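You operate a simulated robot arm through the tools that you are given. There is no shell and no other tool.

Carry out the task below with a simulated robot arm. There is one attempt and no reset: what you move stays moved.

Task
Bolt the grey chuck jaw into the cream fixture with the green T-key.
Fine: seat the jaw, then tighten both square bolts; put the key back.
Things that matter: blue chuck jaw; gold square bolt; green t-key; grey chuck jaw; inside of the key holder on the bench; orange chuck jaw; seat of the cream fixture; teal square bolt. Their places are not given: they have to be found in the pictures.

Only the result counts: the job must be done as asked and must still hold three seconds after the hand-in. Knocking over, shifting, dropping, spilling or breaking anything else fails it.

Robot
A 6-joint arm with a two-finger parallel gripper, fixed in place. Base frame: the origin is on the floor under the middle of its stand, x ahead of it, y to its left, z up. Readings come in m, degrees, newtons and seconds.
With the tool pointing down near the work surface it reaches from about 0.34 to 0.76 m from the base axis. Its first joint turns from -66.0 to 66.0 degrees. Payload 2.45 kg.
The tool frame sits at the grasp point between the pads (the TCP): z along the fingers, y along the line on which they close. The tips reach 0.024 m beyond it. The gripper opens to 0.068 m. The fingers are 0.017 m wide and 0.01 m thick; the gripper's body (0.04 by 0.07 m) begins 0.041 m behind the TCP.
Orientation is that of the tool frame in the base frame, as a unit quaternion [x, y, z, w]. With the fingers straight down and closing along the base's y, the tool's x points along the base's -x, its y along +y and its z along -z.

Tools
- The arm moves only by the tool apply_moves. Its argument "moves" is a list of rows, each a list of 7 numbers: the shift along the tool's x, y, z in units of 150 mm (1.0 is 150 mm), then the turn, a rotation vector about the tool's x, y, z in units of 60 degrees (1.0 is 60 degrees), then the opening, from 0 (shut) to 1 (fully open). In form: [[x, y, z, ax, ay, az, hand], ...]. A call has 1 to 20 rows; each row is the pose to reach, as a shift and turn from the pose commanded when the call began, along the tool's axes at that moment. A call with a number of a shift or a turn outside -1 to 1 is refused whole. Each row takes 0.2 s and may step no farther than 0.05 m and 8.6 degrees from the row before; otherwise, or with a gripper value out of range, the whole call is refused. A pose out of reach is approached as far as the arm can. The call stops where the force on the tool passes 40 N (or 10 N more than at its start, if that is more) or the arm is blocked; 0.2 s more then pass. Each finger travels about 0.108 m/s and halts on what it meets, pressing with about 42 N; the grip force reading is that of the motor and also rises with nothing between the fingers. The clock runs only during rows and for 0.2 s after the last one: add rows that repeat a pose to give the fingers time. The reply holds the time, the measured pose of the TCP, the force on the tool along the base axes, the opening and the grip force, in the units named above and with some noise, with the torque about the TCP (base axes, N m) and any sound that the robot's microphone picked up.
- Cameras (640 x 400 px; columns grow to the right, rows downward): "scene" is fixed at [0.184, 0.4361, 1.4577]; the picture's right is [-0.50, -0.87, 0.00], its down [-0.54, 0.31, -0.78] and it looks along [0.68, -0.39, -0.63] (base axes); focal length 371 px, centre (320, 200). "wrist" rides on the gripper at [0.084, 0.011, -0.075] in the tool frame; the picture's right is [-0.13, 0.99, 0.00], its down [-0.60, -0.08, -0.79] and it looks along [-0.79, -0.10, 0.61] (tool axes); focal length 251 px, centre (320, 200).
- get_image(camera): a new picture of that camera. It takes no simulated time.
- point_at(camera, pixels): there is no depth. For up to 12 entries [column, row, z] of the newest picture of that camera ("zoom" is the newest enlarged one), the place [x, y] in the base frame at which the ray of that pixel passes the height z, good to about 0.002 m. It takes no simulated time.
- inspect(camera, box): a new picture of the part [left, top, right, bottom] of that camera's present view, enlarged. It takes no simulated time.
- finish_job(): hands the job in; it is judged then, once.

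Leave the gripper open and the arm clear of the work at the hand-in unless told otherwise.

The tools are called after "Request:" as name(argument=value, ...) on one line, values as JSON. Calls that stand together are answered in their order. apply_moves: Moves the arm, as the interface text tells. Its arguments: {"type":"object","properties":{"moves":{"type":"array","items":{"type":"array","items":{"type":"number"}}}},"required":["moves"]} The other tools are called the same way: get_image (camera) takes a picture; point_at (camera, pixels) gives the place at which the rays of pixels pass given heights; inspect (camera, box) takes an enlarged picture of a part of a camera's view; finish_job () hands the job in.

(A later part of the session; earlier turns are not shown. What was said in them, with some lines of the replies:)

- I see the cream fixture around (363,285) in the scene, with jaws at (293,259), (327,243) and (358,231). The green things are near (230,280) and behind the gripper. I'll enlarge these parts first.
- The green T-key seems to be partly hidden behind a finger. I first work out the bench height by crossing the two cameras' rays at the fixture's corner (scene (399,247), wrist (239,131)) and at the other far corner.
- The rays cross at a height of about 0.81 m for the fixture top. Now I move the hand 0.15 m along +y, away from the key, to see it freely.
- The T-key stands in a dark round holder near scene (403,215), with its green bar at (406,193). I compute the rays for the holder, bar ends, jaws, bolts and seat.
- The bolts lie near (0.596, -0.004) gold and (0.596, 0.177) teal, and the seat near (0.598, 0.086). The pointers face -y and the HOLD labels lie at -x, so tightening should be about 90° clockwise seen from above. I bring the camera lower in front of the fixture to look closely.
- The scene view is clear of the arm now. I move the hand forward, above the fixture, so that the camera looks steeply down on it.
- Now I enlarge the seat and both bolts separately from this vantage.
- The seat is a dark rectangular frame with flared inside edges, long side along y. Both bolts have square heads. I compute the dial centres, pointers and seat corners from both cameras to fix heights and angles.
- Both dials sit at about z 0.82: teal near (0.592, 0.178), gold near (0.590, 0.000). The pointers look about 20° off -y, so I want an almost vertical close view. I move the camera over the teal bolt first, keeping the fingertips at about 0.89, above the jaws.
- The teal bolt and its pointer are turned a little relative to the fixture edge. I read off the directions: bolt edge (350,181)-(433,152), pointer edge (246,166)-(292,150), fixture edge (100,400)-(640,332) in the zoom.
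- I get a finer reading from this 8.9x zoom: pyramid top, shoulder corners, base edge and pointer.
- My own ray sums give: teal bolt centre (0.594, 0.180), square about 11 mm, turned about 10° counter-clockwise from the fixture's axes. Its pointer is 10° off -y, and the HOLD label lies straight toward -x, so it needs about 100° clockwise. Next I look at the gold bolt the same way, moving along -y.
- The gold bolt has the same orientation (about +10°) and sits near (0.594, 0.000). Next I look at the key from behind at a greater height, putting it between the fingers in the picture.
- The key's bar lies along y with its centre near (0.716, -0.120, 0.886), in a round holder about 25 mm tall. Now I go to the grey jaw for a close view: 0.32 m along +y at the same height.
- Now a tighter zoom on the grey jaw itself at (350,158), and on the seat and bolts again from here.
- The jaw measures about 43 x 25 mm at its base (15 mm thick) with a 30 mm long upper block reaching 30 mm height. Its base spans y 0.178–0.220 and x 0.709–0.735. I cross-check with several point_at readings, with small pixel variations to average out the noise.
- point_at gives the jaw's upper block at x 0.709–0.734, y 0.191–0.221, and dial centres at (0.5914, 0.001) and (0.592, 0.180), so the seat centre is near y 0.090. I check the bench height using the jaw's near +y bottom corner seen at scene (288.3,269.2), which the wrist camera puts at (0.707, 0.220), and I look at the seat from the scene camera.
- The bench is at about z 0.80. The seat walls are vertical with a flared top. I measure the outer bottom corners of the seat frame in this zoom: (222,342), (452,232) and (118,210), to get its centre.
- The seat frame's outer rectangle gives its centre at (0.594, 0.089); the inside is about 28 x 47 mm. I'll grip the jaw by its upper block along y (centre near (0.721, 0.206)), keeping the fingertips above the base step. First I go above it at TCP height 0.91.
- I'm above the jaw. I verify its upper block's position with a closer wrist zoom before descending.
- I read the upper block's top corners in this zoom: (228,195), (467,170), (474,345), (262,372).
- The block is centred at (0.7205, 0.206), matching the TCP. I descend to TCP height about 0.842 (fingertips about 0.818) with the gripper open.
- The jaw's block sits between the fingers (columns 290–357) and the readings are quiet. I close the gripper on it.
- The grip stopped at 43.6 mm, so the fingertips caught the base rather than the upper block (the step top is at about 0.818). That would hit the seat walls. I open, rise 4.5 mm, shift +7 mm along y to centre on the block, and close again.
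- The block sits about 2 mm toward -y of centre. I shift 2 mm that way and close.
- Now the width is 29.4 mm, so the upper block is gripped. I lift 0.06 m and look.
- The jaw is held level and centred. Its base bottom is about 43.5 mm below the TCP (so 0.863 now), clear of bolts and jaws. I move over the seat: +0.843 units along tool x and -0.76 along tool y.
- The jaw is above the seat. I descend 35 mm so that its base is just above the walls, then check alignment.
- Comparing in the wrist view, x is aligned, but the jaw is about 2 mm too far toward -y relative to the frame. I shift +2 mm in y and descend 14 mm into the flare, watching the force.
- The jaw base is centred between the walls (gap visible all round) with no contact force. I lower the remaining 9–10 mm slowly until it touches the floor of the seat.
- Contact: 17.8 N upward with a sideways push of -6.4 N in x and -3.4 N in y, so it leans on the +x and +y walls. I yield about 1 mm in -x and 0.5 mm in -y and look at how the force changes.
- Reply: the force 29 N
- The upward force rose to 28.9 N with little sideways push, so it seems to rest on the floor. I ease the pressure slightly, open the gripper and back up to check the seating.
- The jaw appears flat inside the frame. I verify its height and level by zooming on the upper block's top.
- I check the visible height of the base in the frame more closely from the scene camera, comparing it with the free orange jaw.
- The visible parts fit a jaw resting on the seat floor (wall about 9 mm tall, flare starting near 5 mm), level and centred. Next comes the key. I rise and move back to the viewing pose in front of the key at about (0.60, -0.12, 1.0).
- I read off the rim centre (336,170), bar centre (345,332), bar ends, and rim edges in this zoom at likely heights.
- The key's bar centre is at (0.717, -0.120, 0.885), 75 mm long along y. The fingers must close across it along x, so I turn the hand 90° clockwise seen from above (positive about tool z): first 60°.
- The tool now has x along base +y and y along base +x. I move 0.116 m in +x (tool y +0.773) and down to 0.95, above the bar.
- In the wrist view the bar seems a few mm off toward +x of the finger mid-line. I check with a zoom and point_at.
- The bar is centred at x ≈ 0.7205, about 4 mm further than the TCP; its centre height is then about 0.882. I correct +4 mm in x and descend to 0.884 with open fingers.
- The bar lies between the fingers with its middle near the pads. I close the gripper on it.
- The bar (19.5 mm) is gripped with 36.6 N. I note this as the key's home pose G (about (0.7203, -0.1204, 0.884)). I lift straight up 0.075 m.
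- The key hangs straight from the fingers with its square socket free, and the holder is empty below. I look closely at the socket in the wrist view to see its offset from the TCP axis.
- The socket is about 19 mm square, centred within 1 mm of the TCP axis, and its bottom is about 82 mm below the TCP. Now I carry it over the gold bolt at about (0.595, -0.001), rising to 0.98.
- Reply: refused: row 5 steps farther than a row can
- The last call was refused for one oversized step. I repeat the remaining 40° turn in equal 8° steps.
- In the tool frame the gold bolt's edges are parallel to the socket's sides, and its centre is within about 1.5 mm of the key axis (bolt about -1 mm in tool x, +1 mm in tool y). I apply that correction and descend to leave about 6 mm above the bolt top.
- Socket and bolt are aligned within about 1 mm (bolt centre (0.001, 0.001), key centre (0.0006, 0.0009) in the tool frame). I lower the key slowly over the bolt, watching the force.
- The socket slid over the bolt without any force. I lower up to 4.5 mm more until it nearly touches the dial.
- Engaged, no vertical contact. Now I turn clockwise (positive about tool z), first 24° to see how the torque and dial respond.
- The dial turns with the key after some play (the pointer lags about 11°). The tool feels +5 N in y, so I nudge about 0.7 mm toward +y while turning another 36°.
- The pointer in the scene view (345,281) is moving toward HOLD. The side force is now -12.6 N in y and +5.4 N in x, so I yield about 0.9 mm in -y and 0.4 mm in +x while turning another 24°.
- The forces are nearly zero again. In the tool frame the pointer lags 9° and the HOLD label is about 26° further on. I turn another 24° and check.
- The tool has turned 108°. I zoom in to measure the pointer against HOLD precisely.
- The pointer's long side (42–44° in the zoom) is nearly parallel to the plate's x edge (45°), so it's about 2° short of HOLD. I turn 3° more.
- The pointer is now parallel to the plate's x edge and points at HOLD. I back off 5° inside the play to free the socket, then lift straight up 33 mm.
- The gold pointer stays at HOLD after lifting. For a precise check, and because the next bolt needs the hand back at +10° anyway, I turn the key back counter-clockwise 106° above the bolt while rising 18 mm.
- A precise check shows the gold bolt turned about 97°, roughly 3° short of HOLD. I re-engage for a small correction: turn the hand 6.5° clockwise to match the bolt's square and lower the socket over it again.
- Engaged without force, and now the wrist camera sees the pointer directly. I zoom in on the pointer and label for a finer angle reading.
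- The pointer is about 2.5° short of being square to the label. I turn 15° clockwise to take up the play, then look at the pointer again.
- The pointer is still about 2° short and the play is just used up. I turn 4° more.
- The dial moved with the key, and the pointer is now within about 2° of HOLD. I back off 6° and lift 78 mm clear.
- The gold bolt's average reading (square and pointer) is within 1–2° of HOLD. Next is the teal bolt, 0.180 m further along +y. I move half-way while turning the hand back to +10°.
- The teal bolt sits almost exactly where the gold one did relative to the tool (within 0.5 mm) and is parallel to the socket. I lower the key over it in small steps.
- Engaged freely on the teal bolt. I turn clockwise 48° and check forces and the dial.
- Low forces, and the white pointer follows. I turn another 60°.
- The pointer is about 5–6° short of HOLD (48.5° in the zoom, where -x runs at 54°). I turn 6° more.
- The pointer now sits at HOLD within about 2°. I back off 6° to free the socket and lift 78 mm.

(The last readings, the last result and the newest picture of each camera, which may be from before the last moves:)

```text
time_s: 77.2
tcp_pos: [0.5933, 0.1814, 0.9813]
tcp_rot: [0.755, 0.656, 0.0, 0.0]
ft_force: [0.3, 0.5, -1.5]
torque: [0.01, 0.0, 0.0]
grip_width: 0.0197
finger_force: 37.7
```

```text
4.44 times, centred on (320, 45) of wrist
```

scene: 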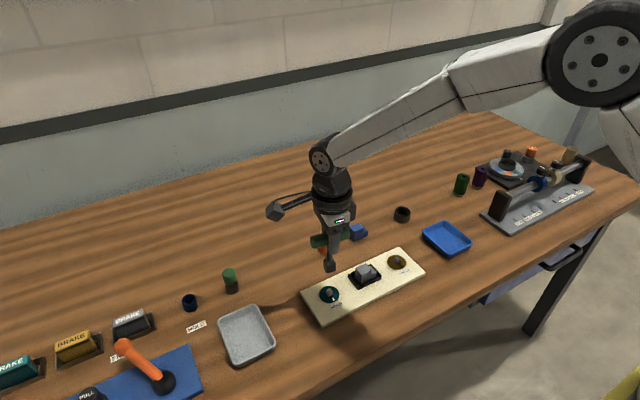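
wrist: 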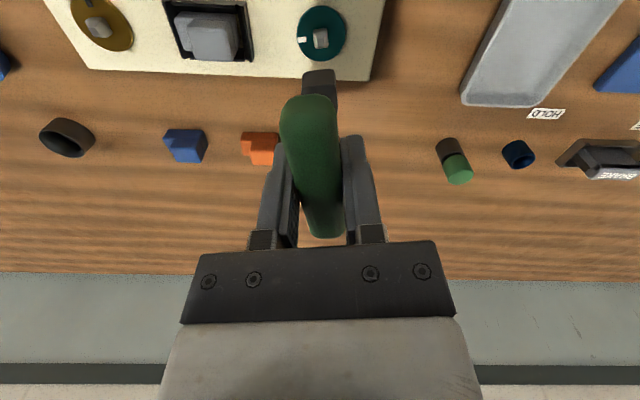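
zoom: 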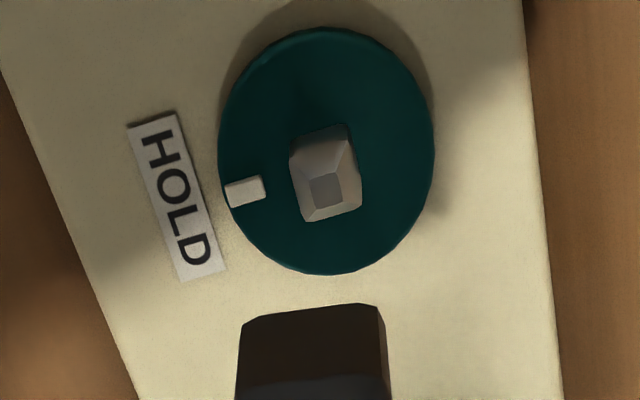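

Both dials are at HOLD (teal within 2°). Now the key goes back. I first turn 8° back to the pick-up orientation, then travel 0.30 m in -y and 0.125 m in +x at this height, above everything.

Request:
apply_moves(moves=[[0, 0, 0, 0, 0, -0.067, 0], [0, 0, 0, 0, 0, -0.133, 0], [0, 0, 0, 0, 0, -0.133, 0]])

Request:
apply_moves(moves=[[-0.2, 0.08, 0, 0, 0, 0, 0], [-0.4, 0.16, 0, 0, 0, 0, 0], [-0.6, 0.25, 0, 0, 0, 0, 0], [-0.8, 0.33, 0, 0, 0, 0, 0], [-1.0, 0.416, 0, 0, 0, 0, 0]])

Request:
apply_moves(moves=[[-0.2, 0.08, 0, 0, 0, 0, 0], [-0.4, 0.16, 0, 0, 0, 0, 0], [-0.6, 0.25, 0, 0, 0, 0, 0], [-0.8, 0.33, 0, 0, 0, 0, 0], [-1.0, 0.416, 0, 0, 0, 0, 0], [-1.0, 0.416, 0, 0, 0, 0, 0]])

Request:
get_image(camera="wrist")

Request:
inspect(camera="wrist", box=[280, 0, 360, 110])

Request:
inspect(camera="scene", box=[370, 140, 440, 230])

```text
time_s: 78.0
tcp_pos: [0.5944, 0.1807, 0.9806]
tcp_rot: [0.707, 0.707, 0.0, 0.0]
ft_force: [0.3, -0.3, -1.4]
torque: [-0.03, 0.02, 0.01]
grip_width: 0.0194
finger_force: 36.6
```

```text
time_s: 79.2
tcp_pos: [0.6561, 0.0273, 0.9814]
tcp_rot: [0.707, 0.707, 0.0, 0.0]
ft_force: [-0.1, 0.0, -1.2]
torque: [0.01, 0.03, -0.03]
grip_width: 0.0196
finger_force: 36.9
```

```text
time_s: 80.6
tcp_pos: [0.7212, -0.1216, 0.98]
tcp_rot: [0.707, 0.707, 0.0, 0.0]
ft_force: [0.6, 1.1, -1.0]
torque: [0.02, 0.03, 0.0]
grip_width: 0.0197
finger_force: 36.8
```

```text
taken
```

wrist: 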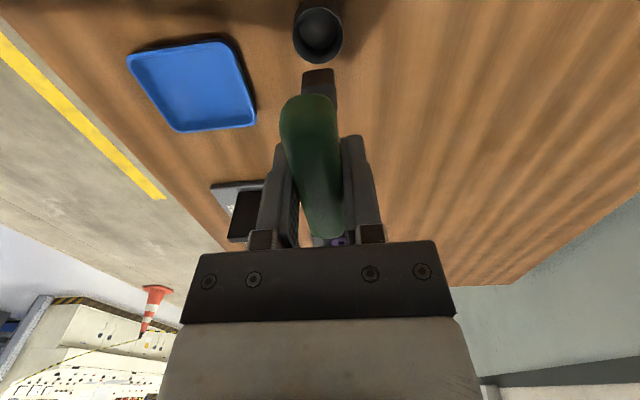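

```text
3.64 times, centred on (320, 55) of wrist
```

zoom: 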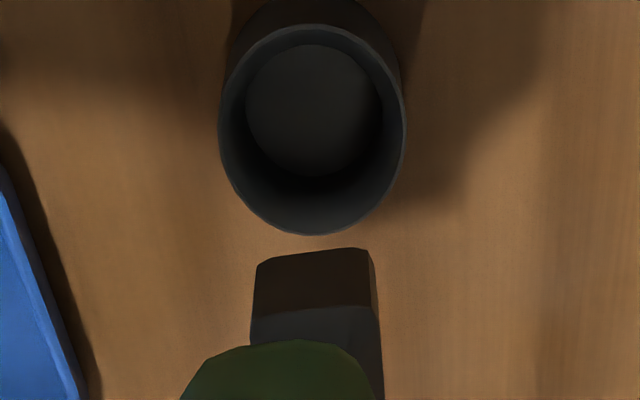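

```text
4.44 times, centred on (405, 185) of scene
```

zoom: 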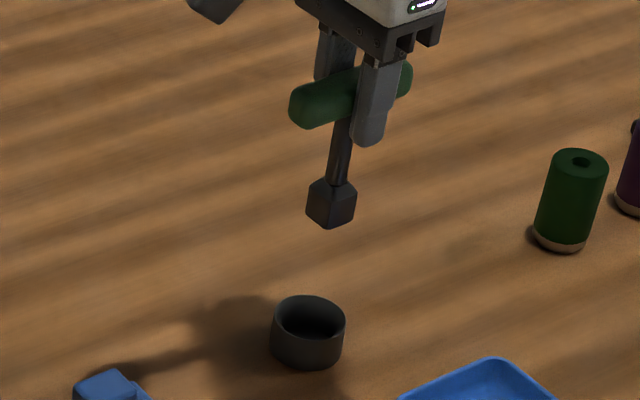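

The holder lies right under the key (rim centre within about 2 mm of the key axis; the cup gives about 4 mm of room). I descend most of the way, leaving about 3 mm to the old resting height.

Request:
apply_moves(moves=[[0.003, -0.003, 0.12, 0, 0, 0, 0], [0.003, -0.003, 0.24, 0, 0, 0, 0], [0.003, -0.003, 0.34, 0, 0, 0, 0], [0.003, -0.003, 0.42, 0, 0, 0, 0], [0.003, -0.003, 0.49, 0, 0, 0, 0], [0.003, -0.003, 0.55, 0, 0, 0, 0], [0.003, -0.003, 0.6, 0, 0, 0, 0], [0.003, -0.003, 0.625, 0, 0, 0, 0], [0.003, -0.003, 0.625, 0, 0, 0, 0]])

Request:
get_image(camera="wrist")

Request:
inspect(camera="scene", box=[370, 160, 440, 230])

```text
time_s: 82.6
tcp_pos: [0.7203, -0.118, 0.8866]
tcp_rot: [0.708, 0.707, 0.0, 0.0]
ft_force: [0.2, -0.7, -1.5]
torque: [-0.04, -0.02, 0.03]
grip_width: 0.0194
finger_force: 37.4
```

```text
taken
```

wrist: 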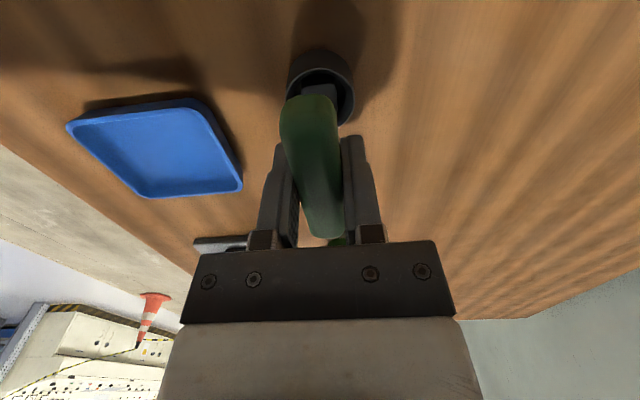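

```text
5.71 times, centred on (405, 195) of scene
```

zoom: 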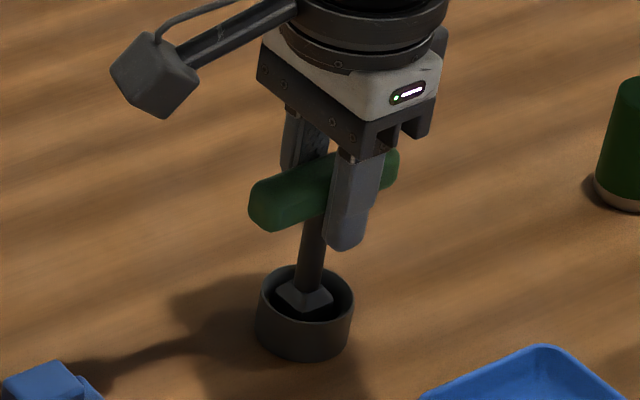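

The socket is inside the cup without contact. I lower the last 3–4 mm until it touches the bottom.

Request:
apply_moves(moves=[[0, 0, 0.01, 0, 0, 0, 0], [0, 0, 0.018, 0, 0, 0, 0], [0, 0, 0.022, 0, 0, 0, 0], [0, 0, 0.022, 0, 0, 0, 0]])

```text
time_s: 83.6
tcp_pos: [0.7202, -0.1192, 0.8845]
tcp_rot: [0.707, 0.707, 0.001, 0.001]
ft_force: [-3.3, 2.2, 8.8]
torque: [0.28, 0.21, 0.04]
grip_width: 0.0194
finger_force: 36.9
```

It rests on the cup's bottom (8.8 N up). I ease up half a millimetre and open the fingers.

Request:
apply_moves(moves=[[0, 0, -0.004, 0, 0, 0, 0], [0, 0, -0.004, 0, 0, 0, 0.35], [0, 0, -0.004, 0, 0, 0, 0.5], [0, 0, -0.004, 0, 0, 0, 0.8], [0, 0, -0.004, 0, 0, 0, 1], [0, 0, -0.004, 0, 0, 0, 1]])

Request:
get_image(camera="wrist")

Request:
inspect(camera="scene", box=[370, 160, 440, 230])

```text
time_s: 85.0
tcp_pos: [0.72, -0.1192, 0.8832]
tcp_rot: [0.707, 0.707, 0.001, 0.0]
ft_force: [-0.4, -0.1, -0.2]
torque: [0.02, -0.02, 0.0]
grip_width: 0.0683
finger_force: 0.0
```

```text
taken
```

wrist: 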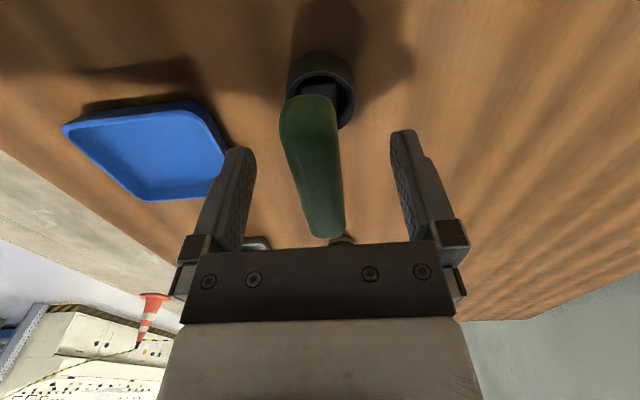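

```text
5.71 times, centred on (405, 195) of scene
```

zoom: 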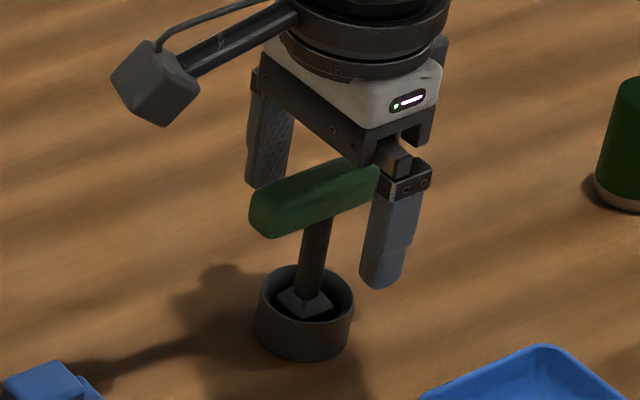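

The key stands upright in its holder, free of the fingers. I retreat straight up 0.12 m, then back toward the robot.

Request:
apply_moves(moves=[[0, 0, -0.06, 0, 0, 0, 1], [0, 0, -0.2, 0, 0, 0, 1], [0, 0, -0.4, 0, 0, 0, 1], [0, 0, -0.6, 0, 0, 0, 1], [0, 0, -0.8, 0, 0, 0, 1], [0, -0.25, -0.85, 0, 0, 0, 1], [0, -0.5, -0.9, 0, 0, 0, 1], [0, -0.75, -0.9, 0, 0, 0, 1], [0, -1.0, -0.9, 0, 0, 0, 1], [0, -1.0, -0.9, 0, 0, 0, 1]])

Request:
get_image(camera="scene")

Request:
inspect(camera="scene", box=[290, 180, 450, 330])

Request:
inspect(camera="scene", box=[380, 178, 428, 226])

```text
time_s: 87.2
tcp_pos: [0.5713, -0.1235, 1.0189]
tcp_rot: [0.707, 0.707, 0.0, 0.0]
ft_force: [0.5, 0.5, -1.1]
torque: [-0.01, -0.01, 0.01]
grip_width: 0.068
finger_force: 0.1
```

```text
taken
```

scene: 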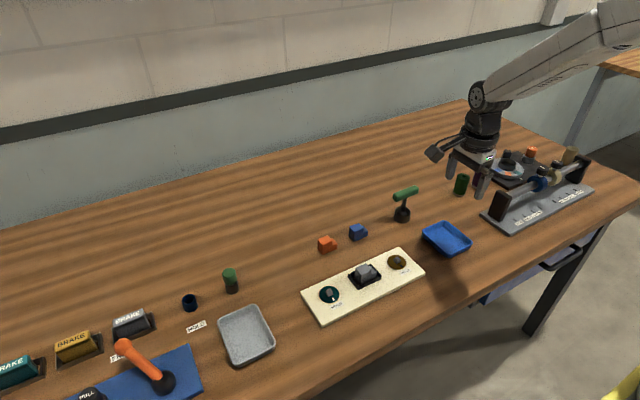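

```text
2.67 times, centred on (370, 255) of scene
```

zoom: 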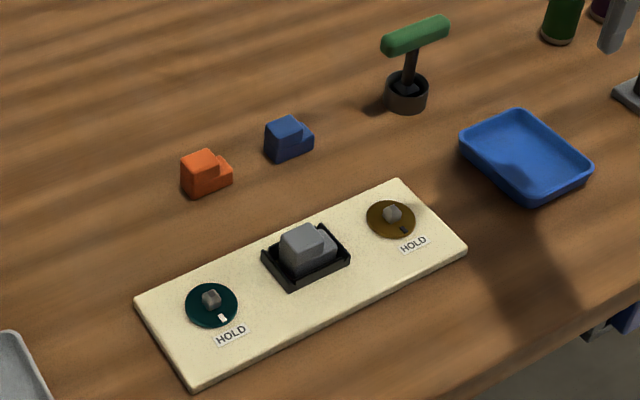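

```text
8.33 times, centred on (404, 202) of scene
```

zoom: 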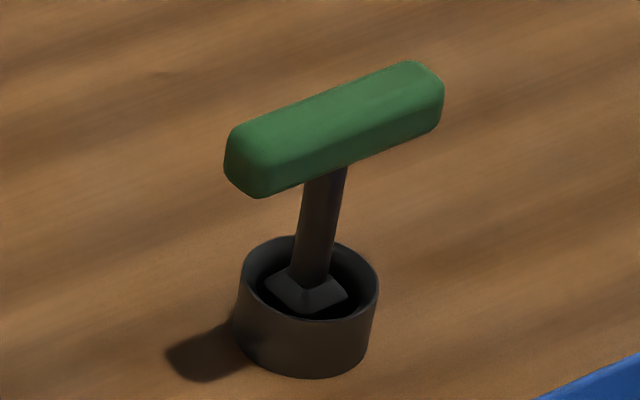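

The key stands as before, both pointers are at HOLD, and the other objects are unmoved. For a final check of the seating I turn the hand back and look at the jaw from the front.

Request:
apply_moves(moves=[[0, 0, 0, 0, 0, -0.125, 1], [0, 0, 0, 0, 0, -0.25, 1], [0, 0, 0, 0, 0, -0.375, 1], [0, 0, 0, 0, 0, -0.5, 1], [0, 0, 0, 0, 0, -0.625, 1], [0, 0, 0, 0, 0, -0.75, 1], [0, 0, 0, 0, 0, -0.875, 1], [0, 0, 0, 0, 0, -1.0, 1]])

Request:
apply_moves(moves=[[0, 0, 0, 0, 0, -0.125, 1], [0, 0, 0, 0, 0, -0.25, 1], [0, 0, 0, 0, 0, -0.375, 1], [0, 0, 0, 0, 0, -0.5, 1], [0, 0, 0, 0, 0, -0.5, 1]])

Request:
apply_moves(moves=[[0.08, 0.25, 0, 0, 0, 0, 1], [0.16, 0.5, 0, 0, 0, 0, 1], [0.25, 0.75, 0, 0, 0, 0, 1], [0.333, 1.0, 0.05, 0, 0, 0, 1]])

Request:
apply_moves(moves=[[0.05, 0.2, 0.05, 0, 0, 0, 1], [0.1, 0.4, 0.1, 0, 0, 0, 1], [0.1, 0.4, 0.1, 0, 0, 0, 1]])

Request:
get_image(camera="wrist")

Request:
inspect(camera="wrist", box=[260, 90, 380, 180])

Request:
inspect(camera="scene", box=[348, 260, 388, 290])

```text
time_s: 89.0
tcp_pos: [0.5698, -0.1203, 1.0192]
tcp_rot: [0.257, 0.966, 0.0, 0.0]
ft_force: [0.0, -0.7, 0.3]
torque: [0.0, 0.01, 0.02]
grip_width: 0.068
finger_force: 0.1
```

```text
time_s: 90.2
tcp_pos: [0.5696, -0.1199, 1.0188]
tcp_rot: [-0.001, 1.0, -0.001, 0.0]
ft_force: [-0.2, -0.3, -0.6]
torque: [0.02, 0.0, -0.01]
grip_width: 0.068
finger_force: 0.1
```

```text
time_s: 91.2
tcp_pos: [0.5192, 0.032, 1.0104]
tcp_rot: [0.001, 1.0, 0.0, 0.0]
ft_force: [0.6, -0.2, -0.4]
torque: [0.0, 0.01, 0.01]
grip_width: 0.068
finger_force: 0.0
```

```text
time_s: 92.0
tcp_pos: [0.5057, 0.0906, 0.998]
tcp_rot: [0.0, 1.0, 0.0, -0.001]
ft_force: [0.5, -0.2, -0.1]
torque: [0.02, 0.02, 0.01]
grip_width: 0.0682
finger_force: 0.0
```

```text
taken
```

wrist: 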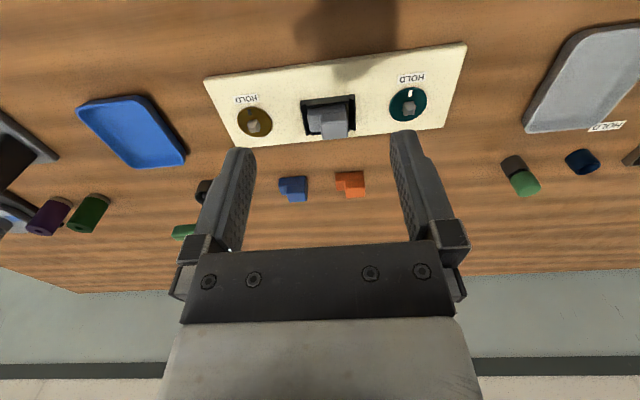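

```text
4.44 times, centred on (320, 135) of wrist
```

zoom: 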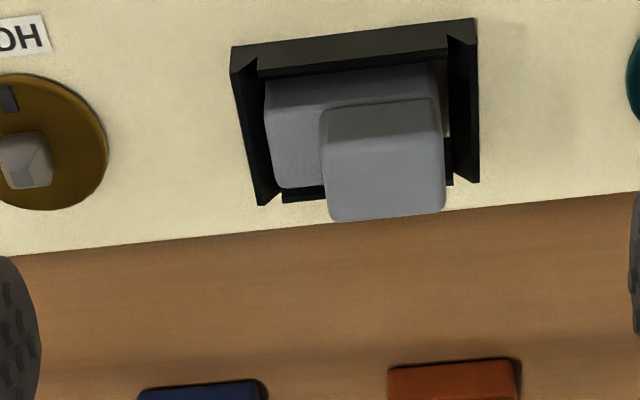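

```text
13.33 times, centred on (368, 275) of scene
```

zoom: 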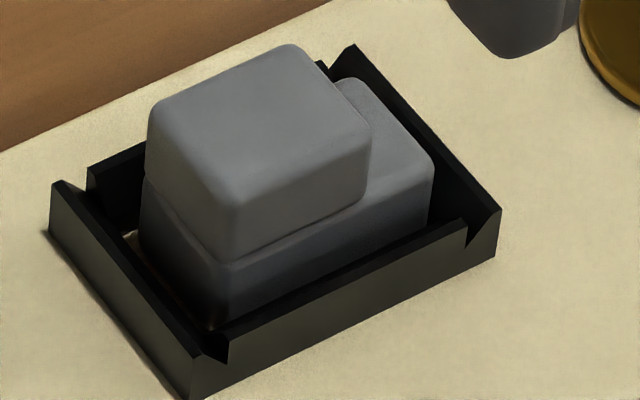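

I triangulate the jaw's top face: scene (363.5,269.2) and wrist (334.6,129.1) at several heights.

Request:
point_at(camera="wrist", pixels=[[334.6, 129.1, 0.835], [334.6, 129.1, 0.84], [334.6, 129.1, 0.845], [334.8, 129.3, 0.835], [334.8, 129.3, 0.84], [334.8, 129.3, 0.845]])

Request:
get_image(camera="scene")

Request:
point_at(camera="scene", pixels=[[363.5, 269.2, 0.835], [363.5, 269.2, 0.84], [363.5, 269.2, 0.845], [363.7, 269.0, 0.835], [363.7, 269.0, 0.84], [363.7, 269.0, 0.845]])

Request:
inspect(camera="wrist", box=[296, 86, 368, 146])

```text
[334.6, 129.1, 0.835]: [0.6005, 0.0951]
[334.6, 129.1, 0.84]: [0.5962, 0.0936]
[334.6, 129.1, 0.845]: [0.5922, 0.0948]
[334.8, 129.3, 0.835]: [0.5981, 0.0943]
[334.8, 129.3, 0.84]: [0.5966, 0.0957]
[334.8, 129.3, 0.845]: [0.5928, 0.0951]
```

```text
taken
```

scene: 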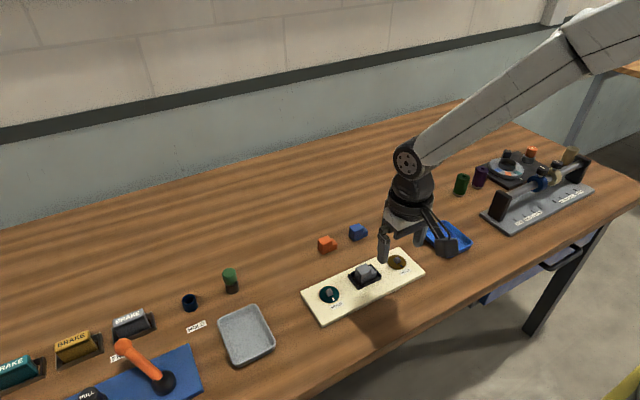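

```text
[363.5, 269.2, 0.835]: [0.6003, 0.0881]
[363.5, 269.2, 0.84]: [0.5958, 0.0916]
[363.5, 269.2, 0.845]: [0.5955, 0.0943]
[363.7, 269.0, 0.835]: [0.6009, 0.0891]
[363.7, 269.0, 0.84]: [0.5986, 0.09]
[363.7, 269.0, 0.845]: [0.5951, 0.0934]
```

```text
6.67 times, centred on (332, 116) of wrist
```

zoom: 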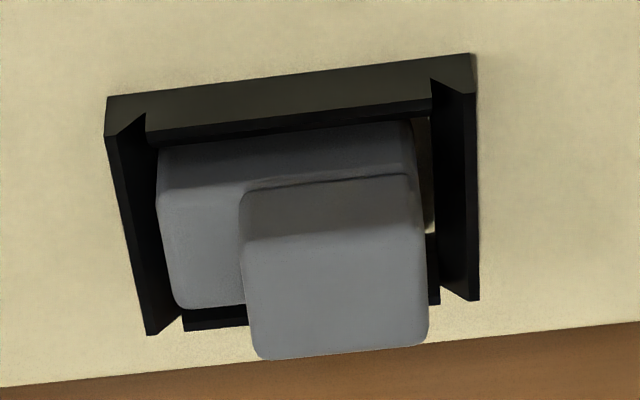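

The triangulated top (about 0.84), the level edges and the base corner's position all agree with a jaw sitting on the seat floor. I raise the arm well clear of the work, gripper open.

Request:
apply_moves(moves=[[0, 0, -0.2, 0, 0, 0, 1], [0.1, 0, -0.4, 0, 0, 0, 1], [0.3, 0, -0.6, 0, 0, 0, 1], [0.5, 0, -0.8, 0, 0, 0, 1], [0.6, 0, -0.95, 0, 0, 0, 1], [0.6, 0, -0.95, 0, 0, 0, 1], [0.6, 0, -0.95, 0, 0, 0, 1]])

Request:
get_image(camera="scene")

Request:
inspect(camera="scene", box=[290, 180, 450, 330])

```text
time_s: 93.6
tcp_pos: [0.414, 0.0907, 1.14]
tcp_rot: [0.0, 1.0, 0.0, 0.0]
ft_force: [1.1, 0.8, 0.7]
torque: [0.0, 0.0, -0.02]
grip_width: 0.0682
finger_force: 0.0
```

```text
taken
```

scene: 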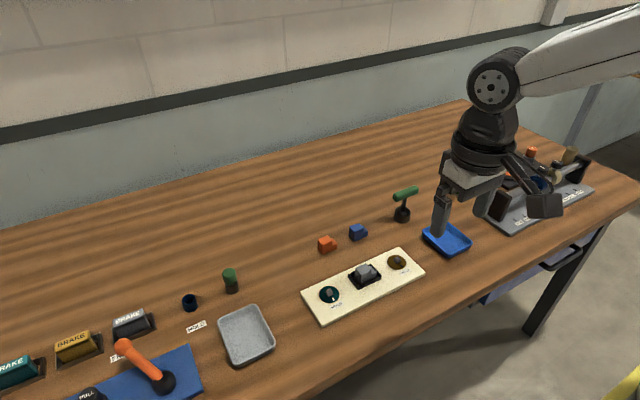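

```text
2.67 times, centred on (370, 255) of scene
```

zoom: 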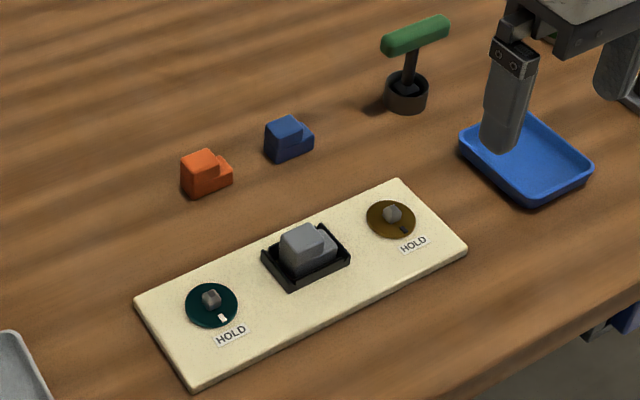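

The grey jaw is in the seat and both pointers (gold and teal) point to HOLD. The green T-key stands in its holder, the other jaws and objects are where they were, and the gripper is open with the arm clear. I hand the job in.

Request:
finish_job()

```text
The job is handed in.
```

The grey chuck jaw is seated in the cream fixture, both square bolts are turned to HOLD, and the green T-key is back in its holder. I've handed the job in; no verdict has come back.

- **Jaw:** It sits level on the seat floor. It pressed against about 29 N before I let go. It ended up nearer the -y wall, with the spare gap on the +y side.
- **Bolts:** Each pointer is within about 2–3° of its HOLD label. I judged "tight" by the pointers alone, because I felt no hard stop and heard no click. The gold bolt was about 3° short after the first turn, so I put the key back on and corrected it.
- **Key:** It stands upright in its holder, in the same orientation as at the start.
- **Everything else:** The blue and orange jaws and the other objects look unmoved in the last picture. The gripper is open and the arm is clear of the work.
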